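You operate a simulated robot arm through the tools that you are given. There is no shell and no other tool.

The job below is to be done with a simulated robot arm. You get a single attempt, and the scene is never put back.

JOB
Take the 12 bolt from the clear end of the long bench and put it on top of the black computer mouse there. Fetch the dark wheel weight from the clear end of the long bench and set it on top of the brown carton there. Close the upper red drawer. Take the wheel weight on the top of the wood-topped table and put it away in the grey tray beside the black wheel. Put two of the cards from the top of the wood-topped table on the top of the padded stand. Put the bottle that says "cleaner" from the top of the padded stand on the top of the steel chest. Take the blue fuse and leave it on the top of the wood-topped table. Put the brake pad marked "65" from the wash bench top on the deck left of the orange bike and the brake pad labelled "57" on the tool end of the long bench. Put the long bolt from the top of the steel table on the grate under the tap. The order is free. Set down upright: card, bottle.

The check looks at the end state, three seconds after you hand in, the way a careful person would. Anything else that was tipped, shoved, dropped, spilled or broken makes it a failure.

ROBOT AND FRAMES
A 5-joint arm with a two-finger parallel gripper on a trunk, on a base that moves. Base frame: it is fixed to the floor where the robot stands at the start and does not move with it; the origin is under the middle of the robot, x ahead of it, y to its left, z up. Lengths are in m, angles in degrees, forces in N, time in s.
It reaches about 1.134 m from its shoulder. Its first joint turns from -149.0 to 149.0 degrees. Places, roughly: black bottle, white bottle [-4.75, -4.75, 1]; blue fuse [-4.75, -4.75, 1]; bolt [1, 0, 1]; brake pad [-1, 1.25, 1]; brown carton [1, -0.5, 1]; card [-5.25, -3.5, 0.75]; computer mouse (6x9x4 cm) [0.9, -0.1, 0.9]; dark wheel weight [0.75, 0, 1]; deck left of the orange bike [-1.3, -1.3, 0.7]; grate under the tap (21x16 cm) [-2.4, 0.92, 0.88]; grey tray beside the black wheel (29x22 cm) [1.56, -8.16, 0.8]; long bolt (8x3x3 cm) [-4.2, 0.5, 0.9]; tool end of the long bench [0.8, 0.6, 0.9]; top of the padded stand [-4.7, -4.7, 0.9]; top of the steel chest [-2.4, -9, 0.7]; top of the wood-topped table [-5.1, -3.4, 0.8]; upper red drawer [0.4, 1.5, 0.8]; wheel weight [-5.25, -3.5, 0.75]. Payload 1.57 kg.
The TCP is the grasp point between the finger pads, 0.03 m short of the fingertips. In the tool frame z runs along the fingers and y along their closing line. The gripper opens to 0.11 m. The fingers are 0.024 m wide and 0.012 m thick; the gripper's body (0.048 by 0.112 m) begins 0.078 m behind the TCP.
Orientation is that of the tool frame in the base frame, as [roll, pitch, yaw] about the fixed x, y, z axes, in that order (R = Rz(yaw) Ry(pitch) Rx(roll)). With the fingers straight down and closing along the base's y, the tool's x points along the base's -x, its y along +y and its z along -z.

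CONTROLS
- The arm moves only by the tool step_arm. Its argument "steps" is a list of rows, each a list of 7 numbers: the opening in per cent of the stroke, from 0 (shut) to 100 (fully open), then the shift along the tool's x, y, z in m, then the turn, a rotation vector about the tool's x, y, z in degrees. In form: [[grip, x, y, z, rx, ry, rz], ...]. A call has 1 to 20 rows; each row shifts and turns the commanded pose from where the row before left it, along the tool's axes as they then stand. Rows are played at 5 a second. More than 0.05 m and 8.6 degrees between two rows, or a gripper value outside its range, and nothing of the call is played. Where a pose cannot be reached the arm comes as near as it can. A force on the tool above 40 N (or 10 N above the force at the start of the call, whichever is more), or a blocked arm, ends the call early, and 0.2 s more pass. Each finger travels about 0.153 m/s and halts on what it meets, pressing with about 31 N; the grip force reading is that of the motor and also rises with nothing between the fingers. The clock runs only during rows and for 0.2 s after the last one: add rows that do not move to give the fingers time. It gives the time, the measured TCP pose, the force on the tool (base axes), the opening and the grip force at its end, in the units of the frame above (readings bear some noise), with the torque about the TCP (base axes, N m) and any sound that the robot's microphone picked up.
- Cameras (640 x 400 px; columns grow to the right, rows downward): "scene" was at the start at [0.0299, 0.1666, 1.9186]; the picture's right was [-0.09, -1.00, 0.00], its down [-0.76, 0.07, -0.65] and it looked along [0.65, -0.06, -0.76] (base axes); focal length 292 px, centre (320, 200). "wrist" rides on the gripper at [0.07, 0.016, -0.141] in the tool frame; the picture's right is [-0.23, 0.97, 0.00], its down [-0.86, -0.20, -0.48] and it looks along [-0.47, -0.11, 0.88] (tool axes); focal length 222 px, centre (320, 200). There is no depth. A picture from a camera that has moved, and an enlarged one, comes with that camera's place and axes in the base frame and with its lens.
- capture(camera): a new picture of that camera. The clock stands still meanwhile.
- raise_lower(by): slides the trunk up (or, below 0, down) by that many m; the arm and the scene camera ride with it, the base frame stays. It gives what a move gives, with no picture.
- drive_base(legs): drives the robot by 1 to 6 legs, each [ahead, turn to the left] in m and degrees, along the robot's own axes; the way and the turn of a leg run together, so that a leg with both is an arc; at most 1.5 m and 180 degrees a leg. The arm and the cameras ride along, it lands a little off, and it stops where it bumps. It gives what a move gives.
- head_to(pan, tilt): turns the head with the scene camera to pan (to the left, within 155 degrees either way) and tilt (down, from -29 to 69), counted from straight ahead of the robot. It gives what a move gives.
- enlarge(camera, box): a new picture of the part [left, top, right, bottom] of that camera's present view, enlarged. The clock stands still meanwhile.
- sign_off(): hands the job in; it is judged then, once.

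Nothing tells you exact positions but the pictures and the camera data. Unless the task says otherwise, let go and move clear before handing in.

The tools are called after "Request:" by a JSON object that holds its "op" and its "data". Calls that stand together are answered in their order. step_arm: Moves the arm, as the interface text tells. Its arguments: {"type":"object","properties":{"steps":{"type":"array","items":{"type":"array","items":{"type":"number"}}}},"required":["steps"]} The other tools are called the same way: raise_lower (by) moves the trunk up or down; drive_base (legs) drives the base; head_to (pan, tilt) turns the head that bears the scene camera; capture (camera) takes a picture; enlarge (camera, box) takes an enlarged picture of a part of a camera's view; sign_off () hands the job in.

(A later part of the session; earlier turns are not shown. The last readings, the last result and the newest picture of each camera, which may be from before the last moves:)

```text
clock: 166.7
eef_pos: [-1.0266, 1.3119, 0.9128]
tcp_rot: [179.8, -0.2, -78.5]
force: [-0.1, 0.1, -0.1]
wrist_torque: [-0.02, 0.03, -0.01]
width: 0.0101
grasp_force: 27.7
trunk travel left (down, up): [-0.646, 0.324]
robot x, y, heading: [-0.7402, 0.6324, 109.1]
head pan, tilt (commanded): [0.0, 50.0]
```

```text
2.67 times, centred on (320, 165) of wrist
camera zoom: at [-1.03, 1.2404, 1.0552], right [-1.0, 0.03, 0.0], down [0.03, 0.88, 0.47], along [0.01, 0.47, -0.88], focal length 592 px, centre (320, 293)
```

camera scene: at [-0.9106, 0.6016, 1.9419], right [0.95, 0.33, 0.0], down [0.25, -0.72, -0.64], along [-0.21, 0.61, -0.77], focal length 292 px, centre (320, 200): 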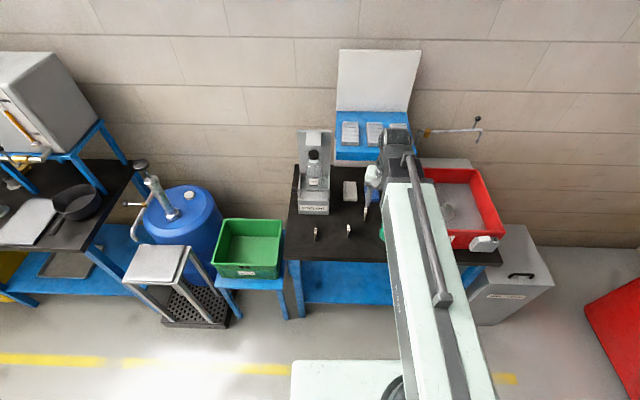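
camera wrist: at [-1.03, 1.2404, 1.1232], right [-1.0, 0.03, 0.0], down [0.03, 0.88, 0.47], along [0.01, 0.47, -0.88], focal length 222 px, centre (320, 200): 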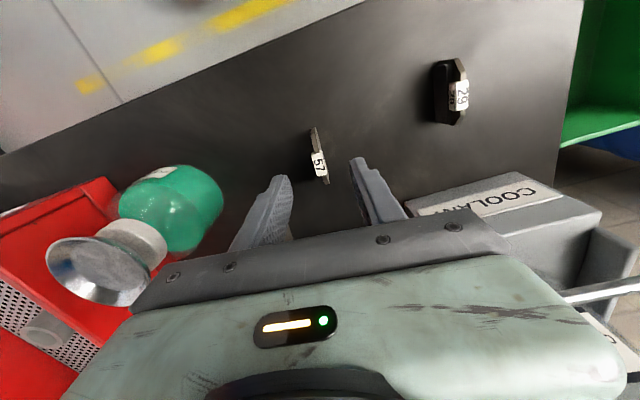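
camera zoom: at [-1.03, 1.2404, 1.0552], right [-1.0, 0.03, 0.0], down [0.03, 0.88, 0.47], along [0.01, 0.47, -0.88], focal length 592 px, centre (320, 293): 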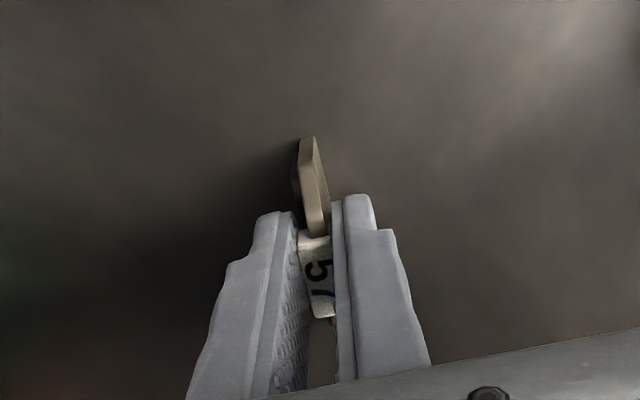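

Request:
{"op": "raise_lower", "data": {"by": 0.02}}

Request:
{"op": "enlarge", "data": {"camera": "wrist", "box": [240, 90, 400, 240]}}

Request:
{"op": "raise_lower", "data": {"by": 0.15}}

Request:
{"op": "raise_lower", "data": {"by": 0.13}}

Request:
{"op": "enlarge", "data": {"camera": "wrist", "box": [240, 90, 400, 240]}}

```text
clock: 167.3
eef_pos: [-1.0285, 1.3104, 0.9331]
tcp_rot: [179.8, -0.2, -78.4]
force: [-1.0, -0.3, -0.4]
wrist_torque: [0.01, 0.02, -0.02]
width: 0.0103
grasp_force: 27.8
trunk travel left (down, up): [-0.666, 0.304]
robot x, y, heading: [-0.7425, 0.6283, 109.2]
head pan, tilt (commanded): [0.0, 50.0]
```

```text
2.67 times, centred on (320, 165) of wrist
camera zoom: at [-1.0301, 1.2406, 1.0752], right [-1.0, 0.03, 0.0], down [0.03, 0.88, 0.47], along [0.01, 0.47, -0.88], focal length 592 px, centre (320, 293)
```

zoom: 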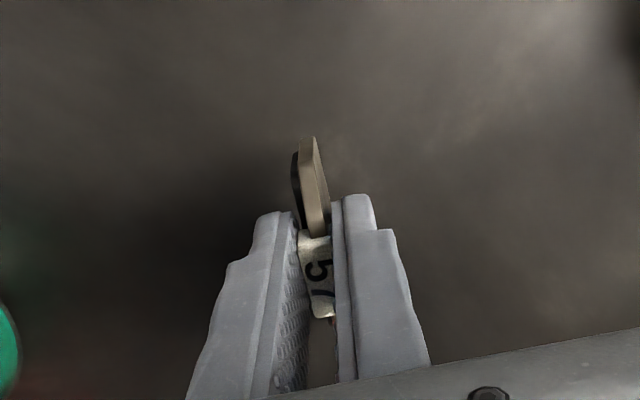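

```text
clock: 169.1
eef_pos: [-1.0279, 1.3112, 1.0822]
tcp_rot: [179.8, -0.2, -78.5]
force: [0.1, 0.1, -1.4]
wrist_torque: [-0.01, -0.03, 0.03]
width: 0.0102
grasp_force: 28.8
trunk travel left (down, up): [-0.816, 0.154]
robot x, y, heading: [-0.74, 0.6281, 109.2]
head pan, tilt (commanded): [0.0, 50.0]
```

```text
clock: 170.7
eef_pos: [-1.0284, 1.3119, 1.2114]
tcp_rot: [179.8, -0.2, -78.5]
force: [-0.3, 0.6, -0.5]
wrist_torque: [-0.04, 0.02, 0.01]
width: 0.0102
grasp_force: 28.9
trunk travel left (down, up): [-0.946, 0.024]
robot x, y, heading: [-0.7409, 0.6307, 109.1]
head pan, tilt (commanded): [0.0, 50.0]
```

```text
2.67 times, centred on (320, 165) of wrist
camera zoom: at [-1.0302, 1.2406, 1.3551], right [-1.0, 0.03, 0.0], down [0.03, 0.88, 0.47], along [0.01, 0.47, -0.88], focal length 592 px, centre (320, 293)
```

zoom: 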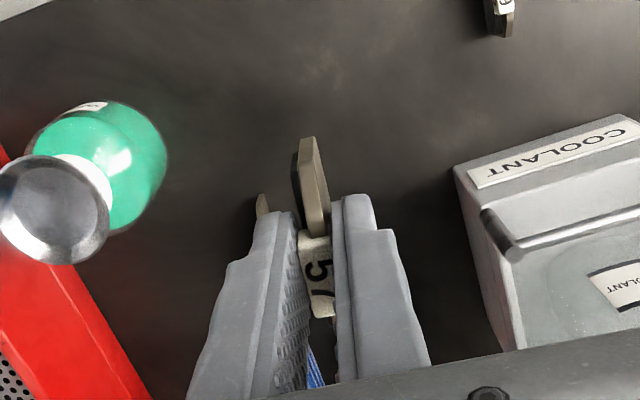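

Pad 57 is held securely and lifted clear. I'll retract the arm and drive to the tool end of the long bench.

Request:
{"op": "step_arm", "data": {"steps": [[0, 0.0265, -0.026, 0, 0, 0, 0], [0, 0.0265, -0.026, 0, 0, 0, 0], [0, 0.0265, -0.026, 0, 0, 0, 0], [0, 0.0265, -0.026, 0, 0, 0, 0], [0, 0, 0, 0, 0, 0, 0]]}}

Request:
{"op": "drive_base", "data": {"legs": [[0, -136], [0.72, 0], [0, 43.6]]}}

Request:
{"op": "head_to", "data": {"pan": 10, "tilt": 50}}

Request:
{"op": "capture", "data": {"camera": "scene"}}

Request:
{"op": "capture", "data": {"camera": "wrist"}}

```text
clock: 171.9
eef_pos: [-0.9066, 1.2297, 1.2118]
tcp_rot: [179.8, -0.2, -78.5]
force: [0.7, -0.2, -1.4]
wrist_torque: [0.02, -0.01, 0.0]
width: 0.0104
grasp_force: 28.1
trunk travel left (down, up): [-0.946, 0.024]
robot x, y, heading: [-0.7444, 0.6261, 108.9]
head pan, tilt (commanded): [0.0, 50.0]
```

```text
clock: 183.4
eef_pos: [0.4979, 0.4242, 1.2135]
tcp_rot: [179.8, -0.1, -172.2]
force: [0.1, -1.2, -1.3]
wrist_torque: [0.04, -0.01, -0.04]
width: 0.0104
grasp_force: 27.5
trunk travel left (down, up): [-0.946, 0.024]
robot x, y, heading: [-0.1083, 0.2831, 14.8]
head pan, tilt (commanded): [0.0, 50.0]
```

```text
clock: 184.1
eef_pos: [0.499, 0.4229, 1.2137]
tcp_rot: [179.8, -0.2, -172.3]
force: [0.4, -0.2, -1.1]
wrist_torque: [0.01, 0.01, 0.0]
width: 0.0103
grasp_force: 27.9
trunk travel left (down, up): [-0.946, 0.024]
robot x, y, heading: [-0.1083, 0.2808, 14.7]
head pan, tilt (commanded): [10.0, 50.0]
```

```text
taken
camera scene: at [-0.1248, 0.4645, 1.924], right [0.42, -0.91, 0.0], down [-0.7, -0.32, -0.64], along [0.58, 0.27, -0.77], focal length 292 px, centre (320, 200)
```

scene: 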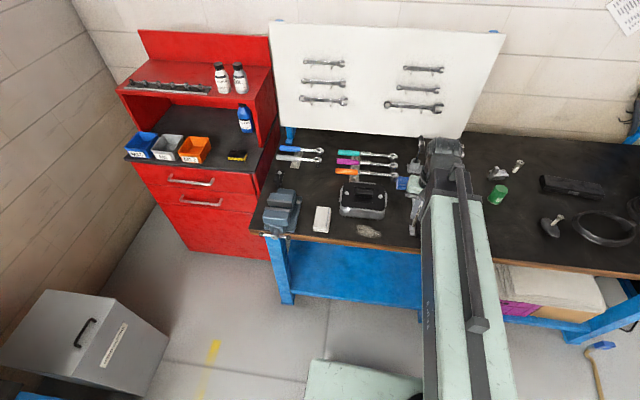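

```text
taken
camera wrist: at [0.4285, 0.4296, 1.3552], right [0.09, 1.0, 0.0], down [0.88, -0.08, 0.47], along [0.47, -0.04, -0.88], focal length 222 px, centre (320, 200)
```

wrist: 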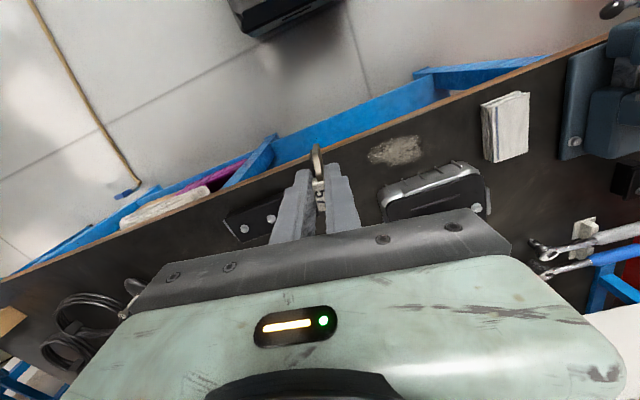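

The bolt on the mouse is still standing and there's a free gap between the black case and the black bar at the tool end. I'll move over it, about (0.616, 0.471), and look.

Request:
{"op": "step_arm", "data": {"steps": [[0, -0.0408, 0.0106, 0, 0, 0, 0], [0, -0.0408, 0.0106, 0, 0, 0, 0], [0, -0.0408, 0.0106, 0, 0, 0, 0], [0, 0, 0, 0, 0, 0, -8.5], [0, 0, 0, 0, 0, 0, 0]]}}

Request:
{"op": "raise_lower", "data": {"by": -0.1}}

Request:
{"op": "capture", "data": {"camera": "wrist"}}

Request:
{"op": "enlarge", "data": {"camera": "scene", "box": [300, 140, 460, 260]}}

```text
clock: 185.3
eef_pos: [0.6165, 0.4727, 1.2124]
tcp_rot: [179.7, -0.2, -163.6]
force: [-0.6, -0.2, -1.8]
wrist_torque: [-0.01, 0.04, 0.0]
width: 0.0103
grasp_force: 27.6
trunk travel left (down, up): [-0.946, 0.024]
robot x, y, heading: [-0.1098, 0.2848, 14.7]
head pan, tilt (commanded): [10.0, 50.0]
```

```text
clock: 186.7
eef_pos: [0.6164, 0.4719, 1.1131]
tcp_rot: [179.8, -0.2, -163.8]
force: [-0.6, 0.1, -1.8]
wrist_torque: [0.01, -0.01, -0.01]
width: 0.0105
grasp_force: 28.2
trunk travel left (down, up): [-0.846, 0.124]
robot x, y, heading: [-0.1098, 0.2801, 14.9]
head pan, tilt (commanded): [10.0, 50.0]
```

```text
taken
camera wrist: at [0.5446, 0.4682, 1.2552], right [-0.06, 1.0, 0.0], down [0.88, 0.05, 0.47], along [0.47, 0.03, -0.88], focal length 222 px, centre (320, 200)
```

wrist: 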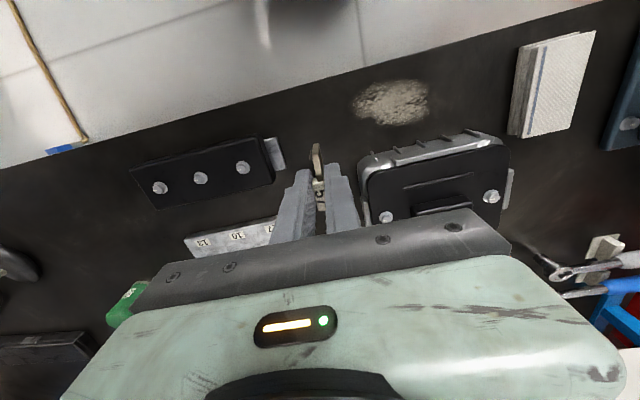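

```text
3.33 times, centred on (380, 200) of scene
camera zoom: at [-0.1251, 0.4654, 1.8239], right [0.42, -0.91, 0.0], down [-0.69, -0.32, -0.64], along [0.58, 0.27, -0.77], focal length 974 px, centre (120, 200)
```

zoom: 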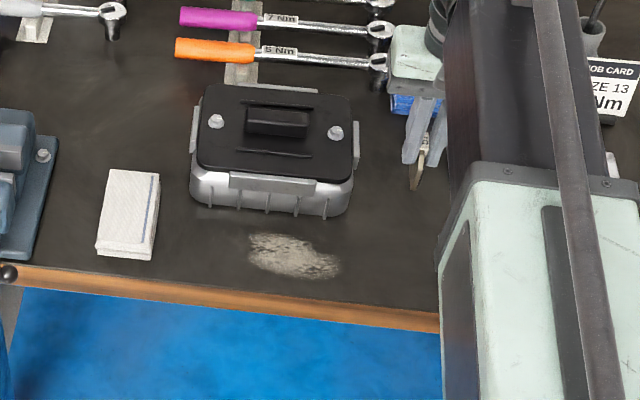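

The landing spot is clear by about 5 cm on each side. I'll lower in stages until the pad touches.

Request:
{"op": "raise_lower", "data": {"by": -0.125}}

Request:
{"op": "capture", "data": {"camera": "wrist"}}

Request:
{"op": "raise_lower", "data": {"by": -0.01}}

Request:
{"op": "raise_lower", "data": {"by": -0.004}}

```text
clock: 188.2
eef_pos: [0.6163, 0.4722, 0.988]
tcp_rot: [179.8, -0.1, -163.7]
force: [0.2, 0.8, -1.2]
wrist_torque: [-0.01, 0.0, -0.02]
width: 0.0104
grasp_force: 28.4
trunk travel left (down, up): [-0.721, 0.249]
robot x, y, heading: [-0.1071, 0.2801, 14.6]
head pan, tilt (commanded): [10.0, 50.0]
```

```text
taken
camera wrist: at [0.5446, 0.4682, 1.1302], right [-0.06, 1.0, 0.0], down [0.88, 0.05, 0.47], along [0.47, 0.03, -0.88], focal length 222 px, centre (320, 200)
```

wrist: 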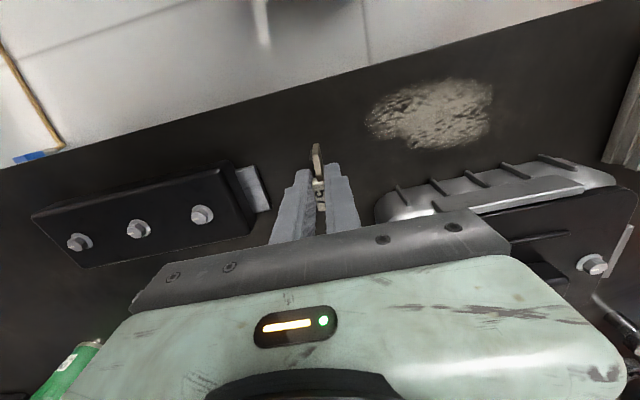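

```text
clock: 188.8
eef_pos: [0.6165, 0.4713, 0.9786]
tcp_rot: [179.7, -0.2, -163.7]
force: [-0.3, -0.3, -0.9]
wrist_torque: [-0.01, 0.02, -0.04]
width: 0.0103
grasp_force: 28.1
trunk travel left (down, up): [-0.711, 0.259]
robot x, y, heading: [-0.105, 0.2804, 15.0]
head pan, tilt (commanded): [10.0, 50.0]
```

```text
clock: 189.3
eef_pos: [0.6151, 0.4723, 0.9734]
tcp_rot: [179.8, -0.2, -163.7]
force: [-0.9, -0.6, -0.2]
wrist_torque: [0.0, 0.01, 0.01]
width: 0.0102
grasp_force: 28.5
trunk travel left (down, up): [-0.707, 0.263]
robot x, y, heading: [-0.105, 0.2826, 14.8]
head pan, tilt (commanded): [10.0, 50.0]
```

Request:
{"op": "raise_lower", "data": {"by": -0.004}}

Request:
{"op": "raise_lower", "data": {"by": -0.003}}

Request:
{"op": "raise_lower", "data": {"by": -0.002}}

Request:
{"op": "raise_lower", "data": {"by": -0.002}}

```text
clock: 189.8
eef_pos: [0.6155, 0.4723, 0.971]
tcp_rot: [179.8, -0.1, -163.7]
force: [5.0, 1.2, 21.4]
wrist_torque: [0.1, -0.25, 0.02]
width: 0.0101
grasp_force: 27.8
trunk travel left (down, up): [-0.703, 0.267]
robot x, y, heading: [-0.1036, 0.2817, 14.9]
head pan, tilt (commanded): [10.0, 50.0]
```

```text
clock: 190.4
eef_pos: [0.6141, 0.4718, 0.9689]
tcp_rot: [179.8, -0.1, -163.8]
force: [1.9, -0.1, 18.6]
wrist_torque: [0.03, -0.08, -0.03]
width: 0.0105
grasp_force: 28.1
trunk travel left (down, up): [-0.7, 0.27]
robot x, y, heading: [-0.1061, 0.2795, 14.8]
head pan, tilt (commanded): [10.0, 50.0]
```

```text
clock: 190.9
eef_pos: [0.6157, 0.4727, 0.966]
tcp_rot: [179.8, -0.1, -163.7]
force: [-0.8, -0.7, 20.9]
wrist_torque: [0.03, -0.11, -0.02]
width: 0.0106
grasp_force: 27.9
trunk travel left (down, up): [-0.698, 0.272]
robot x, y, heading: [-0.1055, 0.2825, 14.6]
head pan, tilt (commanded): [10.0, 50.0]
```

```text
clock: 191.4
eef_pos: [0.6142, 0.4728, 0.9647]
tcp_rot: [179.8, 0.0, -163.6]
force: [0.9, -0.6, 23.9]
wrist_torque: [-0.01, -0.12, -0.02]
width: 0.0104
grasp_force: 28.3
trunk travel left (down, up): [-0.696, 0.274]
robot x, y, heading: [-0.1079, 0.282, 15.0]
head pan, tilt (commanded): [10.0, 50.0]
```

The pad is standing on the bench. I'll relieve the pressure and release.

Request:
{"op": "raise_lower", "data": {"by": 0.002}}

Request:
{"op": "step_arm", "data": {"steps": [[10, 0, 0, 0, 0, 0, 0], [12, 0, 0, 0, 0, 0, 0], [15, 0, 0, 0, 0, 0, 0], [19, 0, 0, 0, 0, 0, 0], [24, 0, 0, 0, 0, 0, 0], [30, 0, 0, 0, 0, 0, 0], [30, 0, 0, 0, 0, 0, 0]]}}

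Request:
{"op": "enlarge", "data": {"camera": "wrist", "box": [240, 90, 400, 240]}}

```text
clock: 191.9
eef_pos: [0.6161, 0.4712, 0.964]
tcp_rot: [179.9, -0.2, -163.6]
force: [-0.1, 0.2, -0.8]
wrist_torque: [-0.02, 0.01, -0.02]
width: 0.0104
grasp_force: 28.1
trunk travel left (down, up): [-0.698, 0.272]
robot x, y, heading: [-0.1097, 0.2859, 15.1]
head pan, tilt (commanded): [10.0, 50.0]
```

```text
clock: 193.5
eef_pos: [0.6162, 0.4722, 0.9647]
tcp_rot: [179.9, -0.3, -163.7]
force: [0.5, 0.3, 0.5]
wrist_torque: [0.01, 0.03, -0.05]
width: 0.0329
grasp_force: 0.1
trunk travel left (down, up): [-0.698, 0.272]
robot x, y, heading: [-0.1067, 0.2817, 14.9]
head pan, tilt (commanded): [10.0, 50.0]
```

```text
2.67 times, centred on (320, 165) of wrist
camera zoom: at [0.5445, 0.4682, 1.1072], right [-0.06, 1.0, 0.0], down [0.88, 0.05, 0.47], along [0.47, 0.03, -0.88], focal length 592 px, centre (320, 293)
```

zoom: 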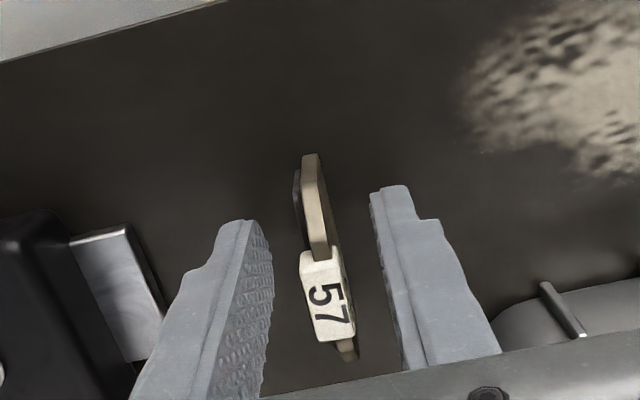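

Request:
{"op": "raise_lower", "data": {"by": 0.24}}

Request:
{"op": "capture", "data": {"camera": "wrist"}}

Request:
{"op": "enlarge", "data": {"camera": "wrist", "box": [240, 60, 440, 220]}}

```text
clock: 196.0
eef_pos: [0.6161, 0.4734, 1.2039]
tcp_rot: [179.8, -0.2, -163.7]
force: [0.3, -0.7, 0.2]
wrist_torque: [-0.06, -0.02, 0.0]
width: 0.0329
grasp_force: 0.2
trunk travel left (down, up): [-0.938, 0.032]
robot x, y, heading: [-0.1034, 0.2785, 15.0]
head pan, tilt (commanded): [10.0, 50.0]
```

```text
taken
camera wrist: at [0.5446, 0.4682, 1.3471], right [-0.06, 1.0, 0.0], down [0.88, 0.05, 0.47], along [0.47, 0.03, -0.88], focal length 222 px, centre (320, 200)
```

wrist: 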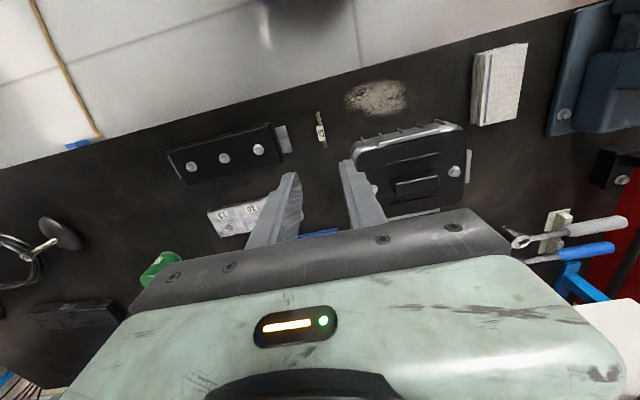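

```text
2.50 times, centred on (340, 140) of wrist
camera zoom: at [0.5446, 0.4682, 1.3471], right [-0.06, 1.0, 0.0], down [0.88, 0.05, 0.47], along [0.47, 0.03, -0.88], focal length 555 px, centre (270, 350)
```

zoom: 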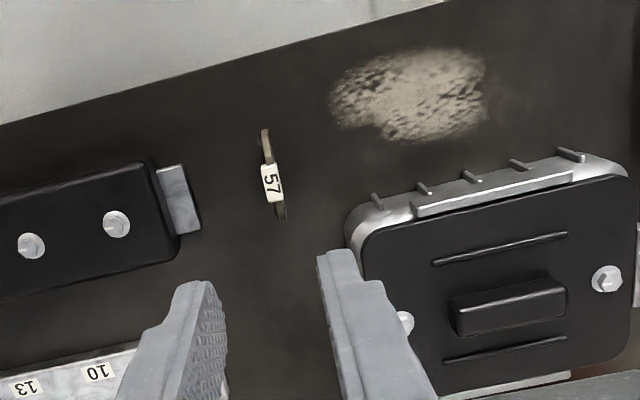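

Pad 57 stands well on the tool end. Now back to the wash bench for pad 65.

Request:
{"op": "step_arm", "data": {"steps": [[45, 0.0427, -0.0122, 0, 0, 0, 0], [45, 0.0427, -0.0122, 0, 0, 0, 0], [45, 0.0427, -0.0122, 0, 0, 0, 0], [45, 0, 0, 0, 0, 0, 0]]}}

Request:
{"op": "drive_base", "data": {"legs": [[0, -43.3], [-0.74, 0], [0, 136.6]]}}

Request:
{"op": "head_to", "data": {"pan": 0, "tilt": 50}}

Request:
{"op": "capture", "data": {"camera": "scene"}}

Request:
{"op": "enlarge", "data": {"camera": "wrist", "box": [220, 60, 480, 240]}}

```text
clock: 197.0
eef_pos: [0.5039, 0.4023, 1.2042]
tcp_rot: [179.8, -0.2, -163.7]
force: [0.2, -0.3, 0.3]
wrist_torque: [0.0, 0.0, -0.03]
width: 0.0493
grasp_force: 0.1
trunk travel left (down, up): [-0.938, 0.032]
robot x, y, heading: [-0.11, 0.2822, 14.9]
head pan, tilt (commanded): [10.0, 50.0]
```

```text
clock: 208.7
eef_pos: [-0.8761, 1.2555, 1.2049]
tcp_rot: [179.6, -0.2, -73.1]
force: [1.8, 0.1, -0.5]
wrist_torque: [-0.09, 0.22, 0.07]
width: 0.0493
grasp_force: 0.1
trunk travel left (down, up): [-0.938, 0.032]
robot x, y, heading: [-0.7337, 0.6488, 105.0]
head pan, tilt (commanded): [10.0, 50.0]
```

```text
clock: 209.4
eef_pos: [-0.8783, 1.2571, 1.2056]
tcp_rot: [179.7, -0.2, -73.1]
force: [-0.2, 0.3, 0.6]
wrist_torque: [0.01, 0.0, -0.03]
width: 0.0495
grasp_force: 0.0
trunk travel left (down, up): [-0.938, 0.032]
robot x, y, heading: [-0.7347, 0.6503, 104.9]
head pan, tilt (commanded): [0.0, 50.0]
```

```text
taken
camera scene: at [-0.9076, 0.6377, 1.916], right [0.97, 0.26, 0.0], down [0.2, -0.74, -0.64], along [-0.17, 0.62, -0.77], focal length 292 px, centre (320, 200)
```

scene: 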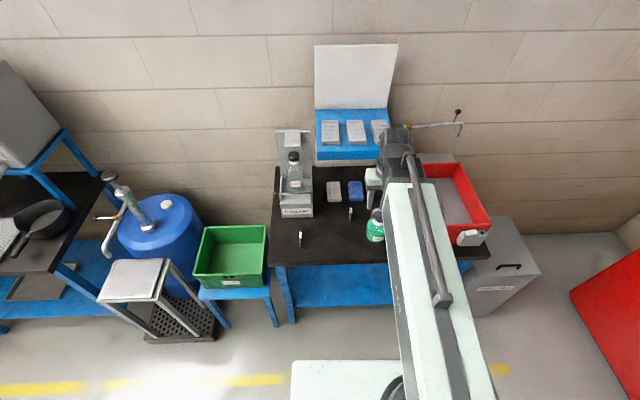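

```text
2.22 times, centred on (350, 150) of wrist
camera zoom: at [-0.8724, 1.1859, 1.3472], right [-1.0, -0.07, 0.0], down [-0.06, 0.88, 0.47], along [-0.04, 0.47, -0.88], focal length 494 px, centre (253, 311)
```

zoom: 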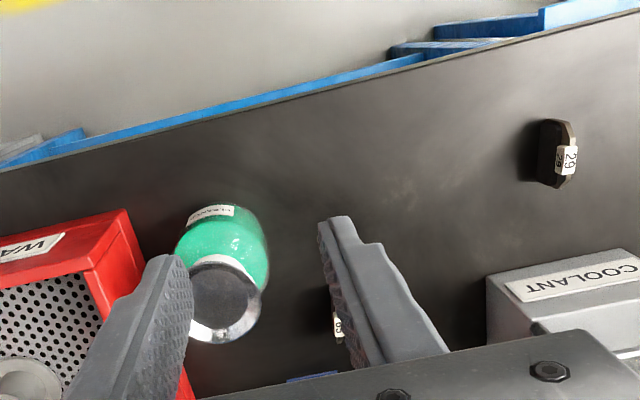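

Pad 65 is near (-0.983, 1.42), with the shelf's edge about 10 cm behind it, so I'll grip it slightly towards me. I move above it first.

Request:
{"op": "step_arm", "data": {"steps": [[45, -0.0449, 0.0136, 0, 0, 0, 0], [45, -0.0449, 0.0136, 0, 0, 0, 0], [45, -0.0449, 0.0136, 0, 0, 0, 0], [45, -0.0449, 0.0136, 0, 0, 0, 0], [45, 0, 0, 0, 0, 0, 0]]}}

Request:
{"op": "raise_lower", "data": {"by": -0.1}}

Request:
{"op": "capture", "data": {"camera": "wrist"}}

Request:
{"op": "enlarge", "data": {"camera": "wrist", "box": [280, 110, 360, 190]}}

Request:
{"op": "enlarge", "data": {"camera": "scene", "box": [280, 80, 460, 260]}}

```text
clock: 210.6
eef_pos: [-0.9815, 1.4095, 1.2048]
tcp_rot: [179.7, -0.2, -73.1]
force: [-0.1, -0.9, -0.2]
wrist_torque: [0.0, -0.02, -0.01]
width: 0.0495
grasp_force: 0.1
trunk travel left (down, up): [-0.938, 0.032]
robot x, y, heading: [-0.7375, 0.6531, 104.7]
head pan, tilt (commanded): [0.0, 50.0]
```

```text
clock: 211.9
eef_pos: [-0.9805, 1.4085, 1.1049]
tcp_rot: [179.7, -0.2, -73.2]
force: [0.0, 0.1, 0.6]
wrist_torque: [-0.01, -0.02, 0.02]
width: 0.0495
grasp_force: 0.0
trunk travel left (down, up): [-0.838, 0.132]
robot x, y, heading: [-0.7347, 0.6531, 105.0]
head pan, tilt (commanded): [0.0, 50.0]
```

```text
taken
camera wrist: at [-0.9765, 1.339, 1.2472], right [-1.0, -0.07, 0.0], down [-0.06, 0.88, 0.47], along [-0.04, 0.47, -0.88], focal length 222 px, centre (320, 200)
```

wrist: 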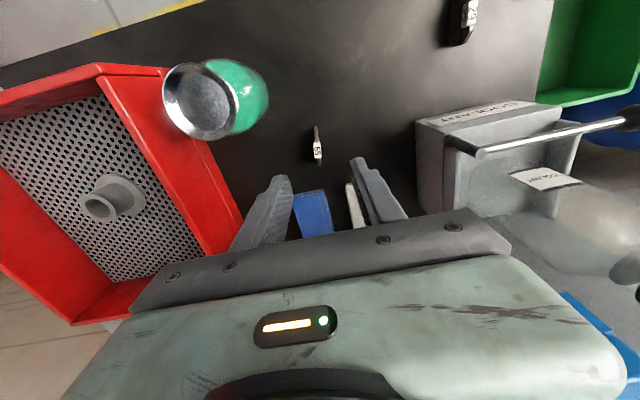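

```text
5.00 times, centred on (320, 150) of wrist
camera zoom: at [-0.9765, 1.339, 1.2472], right [-1.0, -0.07, 0.0], down [-0.06, 0.88, 0.47], along [-0.04, 0.47, -0.88], focal length 1111 px, centre (320, 450)
```

zoom: 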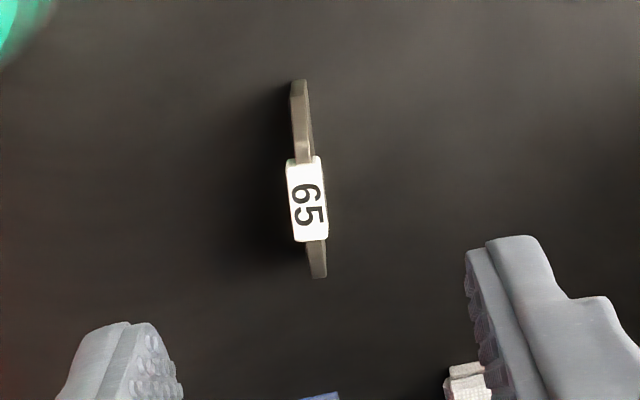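

```text
2.22 times, centred on (370, 170) of scene
camera zoom: at [-0.9081, 0.6375, 1.8159], right [0.97, 0.26, 0.0], down [0.2, -0.74, -0.64], along [-0.17, 0.62, -0.77], focal length 650 px, centre (209, 267)
```

zoom: 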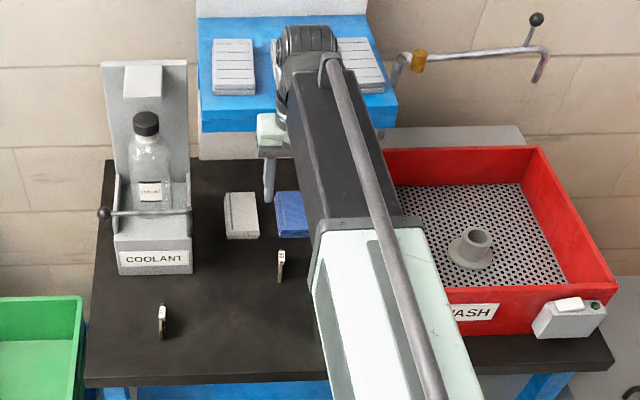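

Pad 65 is centred at about (-0.981, 1.43), turned about 9°. To keep the wrist away from the shelf edge I'll align the gripper and tilt it 15° forward before lowering.

Request:
{"op": "step_arm", "data": {"steps": [[45, 0, 0, 0, 0, 0, 7.9], [45, -0.0147, -0.0033, 0, 0, 0, 0], [45, 0, 0, 0, 0, -7.5, 0], [45, 0, 0, 0, 0, -7.5, 0], [45, 0, 0, 0, 0, 0, 0]]}}

Request:
{"op": "raise_lower", "data": {"by": -0.12}}

Request:
{"op": "enlarge", "data": {"camera": "wrist", "box": [240, 100, 400, 230]}}

Request:
{"op": "enlarge", "data": {"camera": "scene", "box": [280, 80, 460, 260]}}

```text
clock: 213.1
eef_pos: [-0.9798, 1.4244, 1.1133]
tcp_rot: [179.7, 14.7, -81.1]
force: [0.5, -0.2, 0.1]
wrist_torque: [-0.02, -0.02, -0.01]
width: 0.0494
grasp_force: 0.0
out of reach, approached as far as the arm can: row 4
trunk travel left (down, up): [-0.838, 0.132]
robot x, y, heading: [-0.7314, 0.6507, 105.0]
head pan, tilt (commanded): [0.0, 50.0]
```

```text
clock: 214.6
eef_pos: [-0.9808, 1.4239, 0.9926]
tcp_rot: [179.7, 14.8, -81.1]
force: [-0.7, 0.4, -0.4]
wrist_torque: [-0.02, 0.0, 0.02]
width: 0.0497
grasp_force: 0.0
trunk travel left (down, up): [-0.718, 0.252]
robot x, y, heading: [-0.7316, 0.6538, 105.0]
head pan, tilt (commanded): [0.0, 50.0]
```

```text
3.08 times, centred on (320, 165) of wrist
camera zoom: at [-0.9804, 1.3198, 1.1124], right [-1.0, 0.06, 0.06], down [0.09, 0.73, 0.68], along [0.0, 0.68, -0.73], focal length 684 px, centre (320, 308)
```

zoom: 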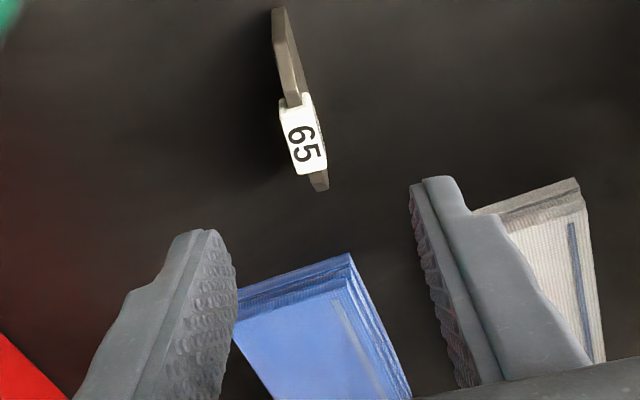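

```text
2.22 times, centred on (370, 170) of scene
camera zoom: at [-0.9081, 0.6375, 1.6959], right [0.97, 0.26, 0.0], down [0.2, -0.74, -0.64], along [-0.17, 0.62, -0.77], focal length 650 px, centre (209, 267)
```

zoom: 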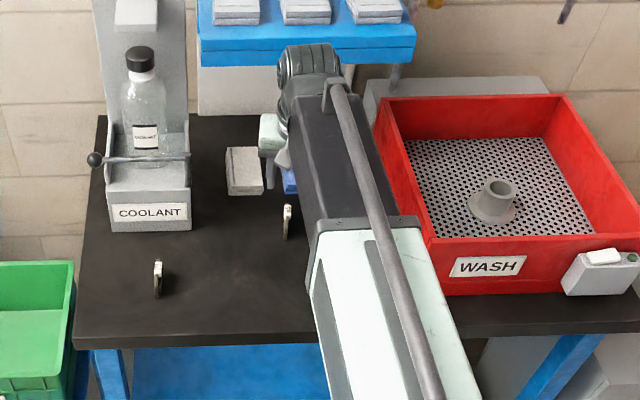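

Request:
{"op": "raise_lower", "data": {"by": -0.077}}

Request:
{"op": "step_arm", "data": {"steps": [[30, 0, 0, 0, 0, 0, 0], [20, 0, 0, 0, 0, 0, 0], [14, 0, 0, 0, 0, 0, 0], [8, 0, 0, 0, 0, 0, 0], [0, 0, 0, 0, 0, 0, 0], [0, 0, 0, 0, 0, 0, 0], [0, 0, 0, 0, 0, 0, 0]]}}

Request:
{"op": "enlarge", "data": {"camera": "wrist", "box": [240, 100, 400, 230]}}

Request:
{"op": "raise_lower", "data": {"by": 0.02}}

Request:
{"op": "enlarge", "data": {"camera": "wrist", "box": [240, 100, 400, 230]}}

```text
clock: 215.8
eef_pos: [-0.9806, 1.4237, 0.9161]
tcp_rot: [179.7, 14.8, -81.1]
force: [0.7, 0.1, 0.0]
wrist_torque: [-0.02, 0.0, -0.02]
width: 0.0495
grasp_force: 0.2
trunk travel left (down, up): [-0.641, 0.329]
robot x, y, heading: [-0.7338, 0.6514, 105.0]
head pan, tilt (commanded): [0.0, 50.0]
```

```text
clock: 217.3
eef_pos: [-0.98, 1.4245, 0.9159]
tcp_rot: [179.7, 14.8, -81.1]
force: [-0.8, 0.0, 0.6]
wrist_torque: [0.03, 0.0, 0.0]
width: 0.0099
grasp_force: 28.3
trunk travel left (down, up): [-0.641, 0.329]
robot x, y, heading: [-0.7336, 0.6507, 104.6]
head pan, tilt (commanded): [0.0, 50.0]
```

```text
3.08 times, centred on (320, 165) of wrist
camera zoom: at [-0.9804, 1.3199, 1.0354], right [-1.0, 0.06, 0.06], down [0.09, 0.73, 0.68], along [0.0, 0.68, -0.73], focal length 684 px, centre (320, 308)
```

zoom: 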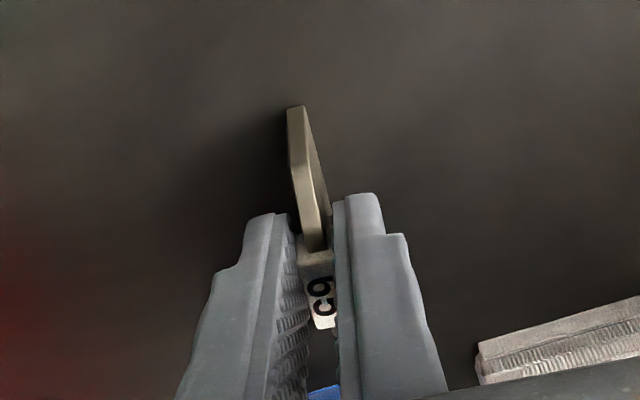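

```text
clock: 218.0
eef_pos: [-0.9804, 1.4257, 0.9361]
tcp_rot: [179.7, 14.8, -81.1]
force: [0.5, 0.7, -0.9]
wrist_torque: [-0.04, 0.02, -0.03]
width: 0.0102
grasp_force: 27.9
trunk travel left (down, up): [-0.661, 0.309]
robot x, y, heading: [-0.7337, 0.6549, 104.6]
head pan, tilt (commanded): [0.0, 50.0]
```

```text
3.08 times, centred on (320, 165) of wrist
camera zoom: at [-0.9805, 1.32, 1.0553], right [-1.0, 0.06, 0.06], down [0.09, 0.73, 0.68], along [0.0, 0.68, -0.73], focal length 684 px, centre (320, 308)
```

zoom: 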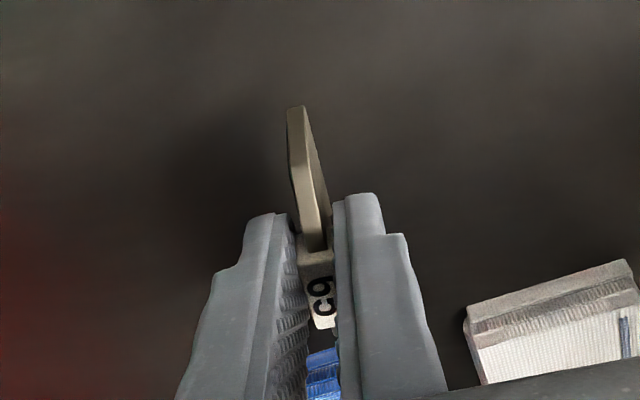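

Pad 65 is held. I'll lift slightly, back away from the shelf, and then raise fully.

Request:
{"op": "raise_lower", "data": {"by": 0.05}}

Request:
{"op": "step_arm", "data": {"steps": [[0, 0.0435, 0, -0.0115, 0, 0, 0], [0, 0.0435, 0, -0.0115, 0, 0, 0], [0, 0, 0, 0, 0, 0, 0]]}}

Request:
{"op": "raise_lower", "data": {"by": 0.25}}

Request:
{"op": "step_arm", "data": {"steps": [[0, 0, 0, 0, 0, 7.5, 0], [0, 0, 0, 0, 0, 7.4, 0], [0, 0, 0, 0, 0, 0, 0]]}}

Request:
{"op": "enlarge", "data": {"camera": "wrist", "box": [240, 100, 400, 230]}}

```text
clock: 218.9
eef_pos: [-0.9811, 1.424, 0.9855]
tcp_rot: [179.7, 14.7, -81.1]
force: [-0.6, -1.4, -0.3]
wrist_torque: [0.02, -0.03, -0.01]
width: 0.0102
grasp_force: 28.1
trunk travel left (down, up): [-0.711, 0.259]
robot x, y, heading: [-0.7334, 0.6505, 105.0]
head pan, tilt (commanded): [0.0, 50.0]
```

```text
clock: 219.7
eef_pos: [-0.9671, 1.3333, 0.9858]
tcp_rot: [179.7, 14.8, -81.2]
force: [0.4, -0.2, -1.1]
wrist_torque: [0.03, 0.01, 0.01]
width: 0.0102
grasp_force: 28.0
trunk travel left (down, up): [-0.711, 0.259]
robot x, y, heading: [-0.7345, 0.6549, 105.0]
head pan, tilt (commanded): [0.0, 50.0]
```

```text
clock: 222.3
eef_pos: [-0.9669, 1.3341, 1.2366]
tcp_rot: [179.7, 14.7, -81.1]
force: [0.9, -0.4, -1.4]
wrist_torque: [0.02, 0.03, -0.02]
width: 0.0102
grasp_force: 28.6
trunk travel left (down, up): [-0.961, 0.009]
robot x, y, heading: [-0.7342, 0.651, 105.1]
head pan, tilt (commanded): [0.0, 50.0]
```

```text
clock: 223.1
eef_pos: [-0.9664, 1.3336, 1.2285]
tcp_rot: [179.6, -0.2, -81.0]
force: [0.5, 0.9, -0.4]
wrist_torque: [-0.03, 0.0, 0.03]
width: 0.01
grasp_force: 28.1
out of reach, approached as far as the arm can: row 1
trunk travel left (down, up): [-0.961, 0.009]
robot x, y, heading: [-0.7332, 0.6487, 105.0]
head pan, tilt (commanded): [0.0, 50.0]
```

```text
3.08 times, centred on (320, 165) of wrist
camera zoom: at [-0.9715, 1.2622, 1.3703], right [-1.0, 0.07, 0.0], down [0.06, 0.88, 0.47], along [0.03, 0.47, -0.88], focal length 684 px, centre (320, 308)
```

zoom: 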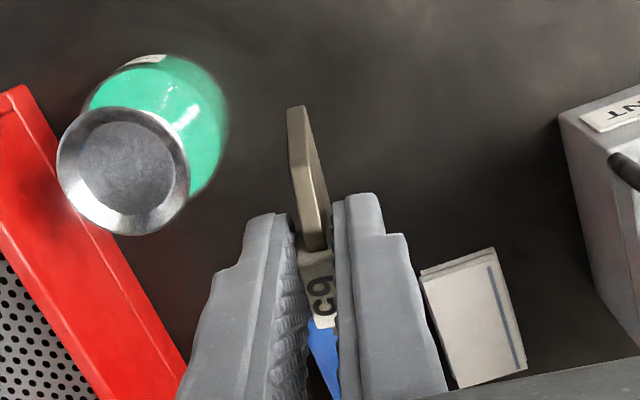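

Pad 65 is secure. I'll retract the arm, reverse away from the wash bench, and drive to the left side of the orange bike's lift.

Request:
{"op": "step_arm", "data": {"steps": [[0, 0.03, -0.0333, 0, 0, 0, 0], [0, 0.03, -0.0333, 0, 0, 0, 0], [0, 0.03, -0.0333, 0, 0, 0, 0], [0, 0, 0, 0, 0, 0, 0]]}}

Request:
{"op": "drive_base", "data": {"legs": [[-0.96, 0], [0, 91.5]]}}

Request:
{"op": "head_to", "data": {"pan": 20, "tilt": 30}}

Request:
{"op": "capture", "data": {"camera": "scene"}}

```text
clock: 224.1
eef_pos: [-0.8536, 1.2619, 1.2276]
tcp_rot: [179.8, -0.2, -81.0]
force: [0.5, -0.4, -0.4]
wrist_torque: [0.01, 0.01, 0.0]
width: 0.0101
grasp_force: 28.8
trunk travel left (down, up): [-0.961, 0.009]
robot x, y, heading: [-0.7316, 0.6529, 104.9]
head pan, tilt (commanded): [0.0, 50.0]
```

```text
clock: 233.1
eef_pos: [-1.0901, -0.4335, 1.2271]
tcp_rot: [179.8, -0.2, 11.7]
force: [-0.5, -0.1, -0.9]
wrist_torque: [0.04, -0.01, -0.01]
width: 0.0103
grasp_force: 28.4
trunk travel left (down, up): [-0.961, 0.009]
robot x, y, heading: [-0.4919, -0.2703, -162.8]
head pan, tilt (commanded): [0.0, 50.0]
```

```text
clock: 233.9
eef_pos: [-1.0907, -0.4314, 1.2275]
tcp_rot: [179.7, -0.2, 11.6]
force: [0.1, -0.4, -0.8]
wrist_torque: [0.03, -0.01, -0.01]
width: 0.0102
grasp_force: 28.1
trunk travel left (down, up): [-0.961, 0.009]
robot x, y, heading: [-0.4919, -0.2689, -163.0]
head pan, tilt (commanded): [20.0, 30.0]
```

```text
taken
camera scene: at [-0.4711, -0.4753, 1.9683], right [-0.6, 0.8, 0.0], down [0.4, 0.3, -0.87], along [-0.69, -0.52, -0.5], focal length 292 px, centre (320, 200)
```

scene: 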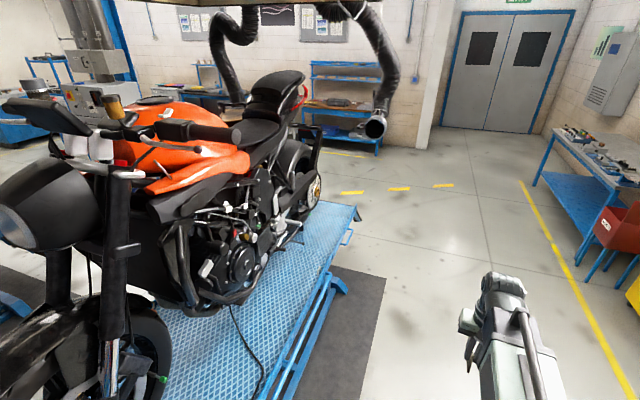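

The blue checker-plate strip beside the orange bike is clear, apart from a cable near the front. I'll drive alongside to the middle and turn to face the deck.

Request:
{"op": "drive_base", "data": {"legs": [[1.0, 0], [0, 89]]}}

Request:
{"op": "head_to", "data": {"pan": 5, "tilt": 45}}

Request:
{"op": "capture", "data": {"camera": "scene"}}

Request:
{"op": "capture", "data": {"camera": "wrist"}}

```text
clock: 242.9
eef_pos: [-1.3301, -1.1625, 1.2275]
tcp_rot: [179.6, 0.0, 98.0]
force: [-0.2, 0.1, -1.2]
wrist_torque: [-0.01, 0.05, 0.0]
width: 0.0104
grasp_force: 28.6
trunk travel left (down, up): [-0.961, 0.009]
robot x, y, heading: [-1.4709, -0.5584, -77.2]
head pan, tilt (commanded): [20.0, 30.0]
```

```text
clock: 243.6
eef_pos: [-1.331, -1.1628, 1.2272]
tcp_rot: [179.7, -0.3, 98.0]
force: [0.4, 0.4, -2.0]
wrist_torque: [0.05, 0.01, 0.02]
width: 0.0101
grasp_force: 27.9
trunk travel left (down, up): [-0.961, 0.009]
robot x, y, heading: [-1.4677, -0.5618, -77.3]
head pan, tilt (commanded): [5.0, 45.0]
```

```text
taken
camera scene: at [-1.288, -0.5546, 1.9459], right [-0.95, -0.31, 0.0], down [-0.22, 0.67, -0.71], along [0.22, -0.67, -0.71], focal length 292 px, centre (320, 200)
```

scene: 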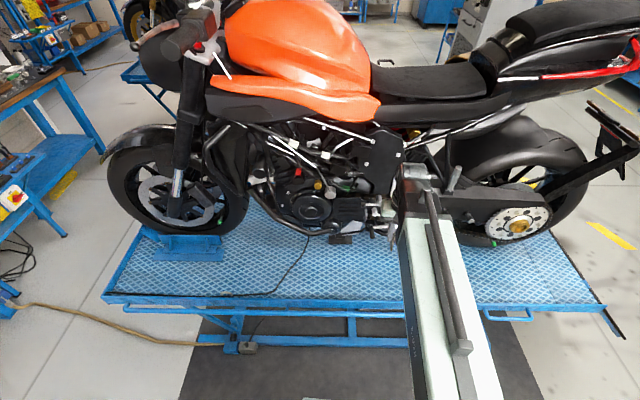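

```text
taken
camera wrist: at [-1.3249, -1.0926, 1.3702], right [1.0, -0.09, 0.0], down [-0.08, -0.88, 0.48], along [-0.04, -0.47, -0.88], focal length 222 px, centre (320, 200)
```

wrist: 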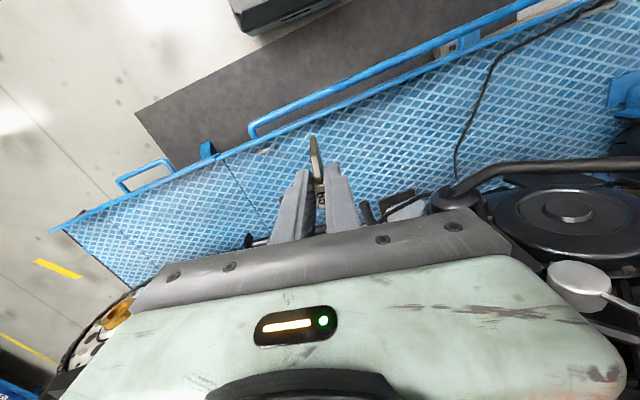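

The pad hangs over the deck's edge. I'll tilt the tool back to its grasp angle, lower part-way, then move inwards over the strip.

Request:
{"op": "step_arm", "data": {"steps": [[0, 0, 0, 0, 0, -7.5, 0], [0, 0, 0, 0, 0, -7.5, 0], [0, 0, 0, 0, 0, 0, 0]]}}

Request:
{"op": "raise_lower", "data": {"by": -0.35}}

Request:
{"op": "capture", "data": {"camera": "wrist"}}

Request:
{"op": "capture", "data": {"camera": "scene"}}

```text
clock: 244.4
eef_pos: [-1.3265, -1.1768, 1.2349]
tcp_rot: [179.8, 14.6, 98.0]
force: [-0.2, 0.4, -0.9]
wrist_torque: [-0.02, -0.02, -0.01]
width: 0.0102
grasp_force: 28.4
out of reach, approached as far as the arm can: row 2
trunk travel left (down, up): [-0.961, 0.009]
robot x, y, heading: [-1.4649, -0.5619, -77.0]
head pan, tilt (commanded): [5.0, 45.0]
```

```text
clock: 247.8
eef_pos: [-1.3256, -1.1766, 0.8843]
tcp_rot: [179.7, 14.5, 98.0]
force: [0.1, -0.4, -0.7]
wrist_torque: [0.04, 0.0, 0.01]
width: 0.0103
grasp_force: 28.8
trunk travel left (down, up): [-0.611, 0.359]
robot x, y, heading: [-1.4686, -0.5565, -77.0]
head pan, tilt (commanded): [5.0, 45.0]
```

```text
taken
camera wrist: at [-1.3258, -1.0723, 1.0055], right [0.99, -0.08, 0.06], down [-0.1, -0.73, 0.68], along [-0.01, -0.68, -0.73], focal length 222 px, centre (320, 200)
```

wrist: 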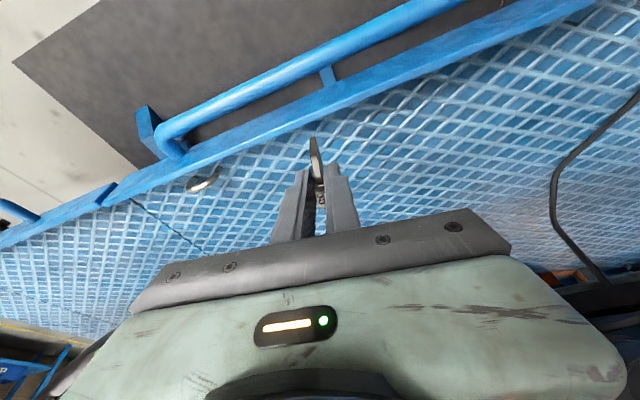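

```text
taken
camera scene: at [-1.2879, -0.5547, 1.5959], right [-0.95, -0.31, 0.0], down [-0.22, 0.67, -0.71], along [0.22, -0.67, -0.71], focal length 292 px, centre (320, 200)
```

scene: 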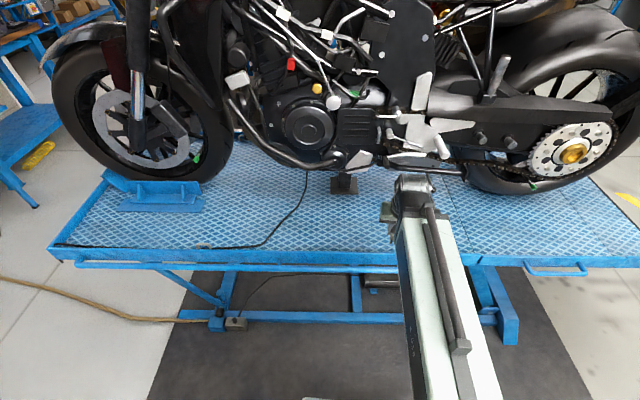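

The strip is clear there. I'll move inwards and lower towards the deck.

Request:
{"op": "step_arm", "data": {"steps": [[0, -0.0304, 0.0072, 0.0079, 0, 0, 0], [0, -0.0304, 0.0072, 0.0079, 0, 0, 0], [0, -0.0304, 0.0072, 0.0079, 0, 0, 0], [0, 0, 0, 0, 0, 0, 0]]}}

Request:
{"op": "raise_lower", "data": {"by": -0.08}}

Request:
{"op": "capture", "data": {"camera": "wrist"}}

Request:
{"op": "capture", "data": {"camera": "scene"}}

```text
clock: 248.8
eef_pos: [-1.2936, -1.2657, 0.8856]
tcp_rot: [179.8, 14.8, 97.9]
force: [0.7, 0.7, -2.1]
wrist_torque: [0.03, 0.01, -0.03]
width: 0.01
grasp_force: 27.8
trunk travel left (down, up): [-0.611, 0.359]
robot x, y, heading: [-1.4675, -0.5549, -77.1]
head pan, tilt (commanded): [5.0, 45.0]
```

```text
clock: 250.0
eef_pos: [-1.2933, -1.2649, 0.8063]
tcp_rot: [179.7, 14.7, 98.0]
force: [-0.3, 0.5, -1.3]
wrist_torque: [0.01, -0.03, 0.02]
width: 0.0101
grasp_force: 28.2
trunk travel left (down, up): [-0.531, 0.439]
robot x, y, heading: [-1.4652, -0.5586, -76.9]
head pan, tilt (commanded): [5.0, 45.0]
```

```text
taken
camera wrist: at [-1.2927, -1.1616, 0.9254], right [0.99, -0.08, 0.06], down [-0.1, -0.73, 0.68], along [-0.01, -0.68, -0.73], focal length 222 px, centre (320, 200)
```

wrist: 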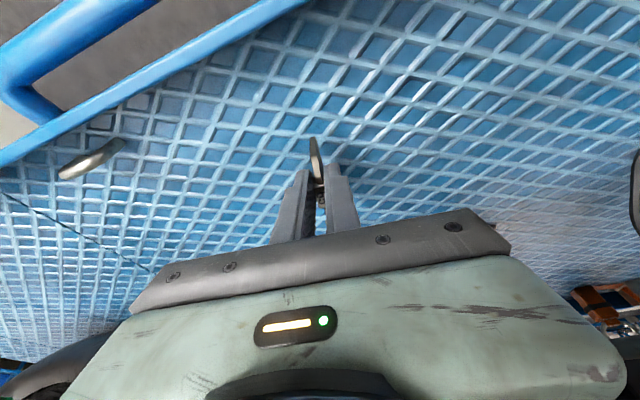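

```text
taken
camera scene: at [-1.2879, -0.5547, 1.5158], right [-0.95, -0.31, 0.0], down [-0.22, 0.67, -0.71], along [0.22, -0.67, -0.71], focal length 292 px, centre (320, 200)
```

scene: 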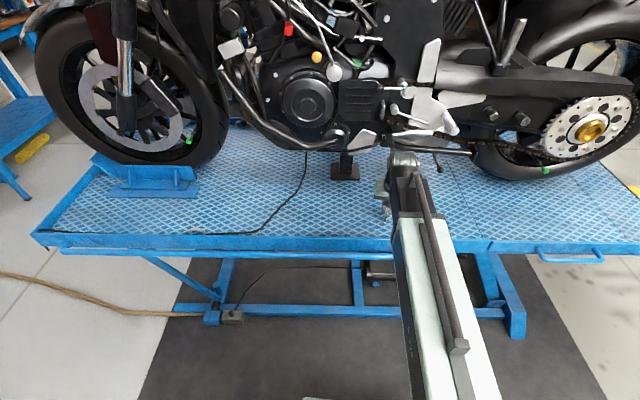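

Request:
{"op": "raise_lower", "data": {"by": -0.035}}

Request:
{"op": "raise_lower", "data": {"by": -0.004}}

```text
clock: 250.8
eef_pos: [-1.2938, -1.2654, 0.7726]
tcp_rot: [179.8, 15.0, 98.0]
force: [-2.4, 5.6, 29.2]
wrist_torque: [-0.18, 0.04, -0.15]
width: 0.0101
grasp_force: 28.7
trunk travel left (down, up): [-0.496, 0.474]
robot x, y, heading: [-1.4694, -0.5585, -77.1]
head pan, tilt (commanded): [5.0, 45.0]
stopped: the force on the tool passed its limit at 69 N (the readings are from after the stop); the commanded pose is now the measured one
```

```text
clock: 251.1
eef_pos: [-1.2935, -1.2658, 0.7716]
tcp_rot: [179.8, 15.1, 98.0]
force: [1.2, 4.8, 14.0]
wrist_torque: [-0.18, -0.07, 0.04]
width: 0.0105
grasp_force: 28.2
trunk travel left (down, up): [-0.495, 0.475]
robot x, y, heading: [-1.4682, -0.5583, -77.0]
head pan, tilt (commanded): [5.0, 45.0]
stopped: the force on the tool passed its limit at 48 N (the readings are from after the stop); the commanded pose is now the measured one
```

The pad touched the deck (deck height about 0.717). I'll relieve the pressure and look.

Request:
{"op": "raise_lower", "data": {"by": 0.002}}

Request:
{"op": "enlarge", "data": {"camera": "wrist", "box": [240, 80, 400, 240]}}

```text
clock: 251.6
eef_pos: [-1.2938, -1.2672, 0.7724]
tcp_rot: [179.8, 14.9, 98.0]
force: [0.4, 0.2, -1.4]
wrist_torque: [-0.01, 0.02, 0.0]
width: 0.0104
grasp_force: 28.2
trunk travel left (down, up): [-0.497, 0.473]
robot x, y, heading: [-1.4668, -0.5623, -77.1]
head pan, tilt (commanded): [5.0, 45.0]
```

```text
2.50 times, centred on (320, 160) of wrist
camera zoom: at [-1.2929, -1.1621, 0.8912], right [0.99, -0.08, 0.06], down [-0.1, -0.72, 0.68], along [-0.01, -0.68, -0.73], focal length 555 px, centre (320, 300)
```

zoom: 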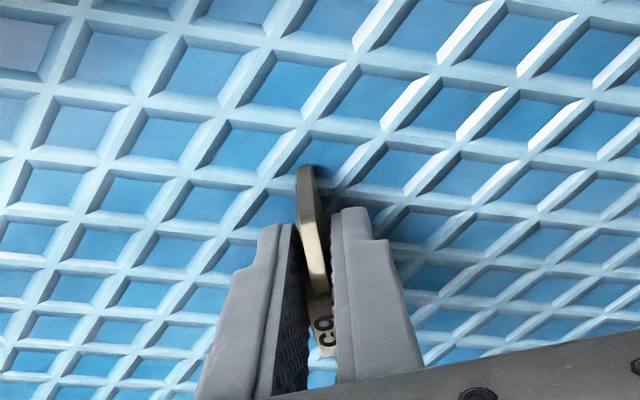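

Request:
{"op": "raise_lower", "data": {"by": -0.001}}

Request:
{"op": "step_arm", "data": {"steps": [[10, 0, 0, 0, 0, 0, 0], [12, 0, 0, 0, 0, 0, 0], [15, 0, 0, 0, 0, 0, 0], [19, 0, 0, 0, 0, 0, 0], [24, 0, 0, 0, 0, 0, 0], [30, 0, 0, 0, 0, 0, 0], [30, 0, 0, 0, 0, 0, 0]]}}

Request:
{"op": "enlarge", "data": {"camera": "wrist", "box": [240, 80, 400, 240]}}

```text
clock: 252.1
eef_pos: [-1.293, -1.2668, 0.7706]
tcp_rot: [179.8, 15.1, 97.9]
force: [-0.1, 0.1, -0.3]
wrist_torque: [0.04, 0.01, 0.0]
width: 0.0105
grasp_force: 28.2
trunk travel left (down, up): [-0.496, 0.474]
robot x, y, heading: [-1.4667, -0.5558, -76.9]
head pan, tilt (commanded): [5.0, 45.0]
```

```text
clock: 253.7
eef_pos: [-1.2927, -1.267, 0.7712]
tcp_rot: [179.8, 15.1, 98.0]
force: [-0.4, -0.8, -0.2]
wrist_torque: [-0.01, -0.03, 0.01]
width: 0.0331
grasp_force: 0.0
trunk travel left (down, up): [-0.496, 0.474]
robot x, y, heading: [-1.4702, -0.5597, -76.8]
head pan, tilt (commanded): [5.0, 45.0]
```

```text
2.50 times, centred on (320, 160) of wrist
camera zoom: at [-1.2929, -1.1619, 0.8905], right [0.99, -0.08, 0.06], down [-0.1, -0.72, 0.68], along [-0.01, -0.69, -0.73], focal length 555 px, centre (320, 300)
```

zoom: 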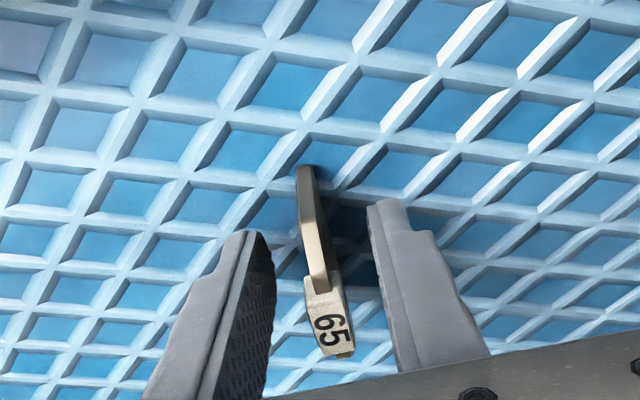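

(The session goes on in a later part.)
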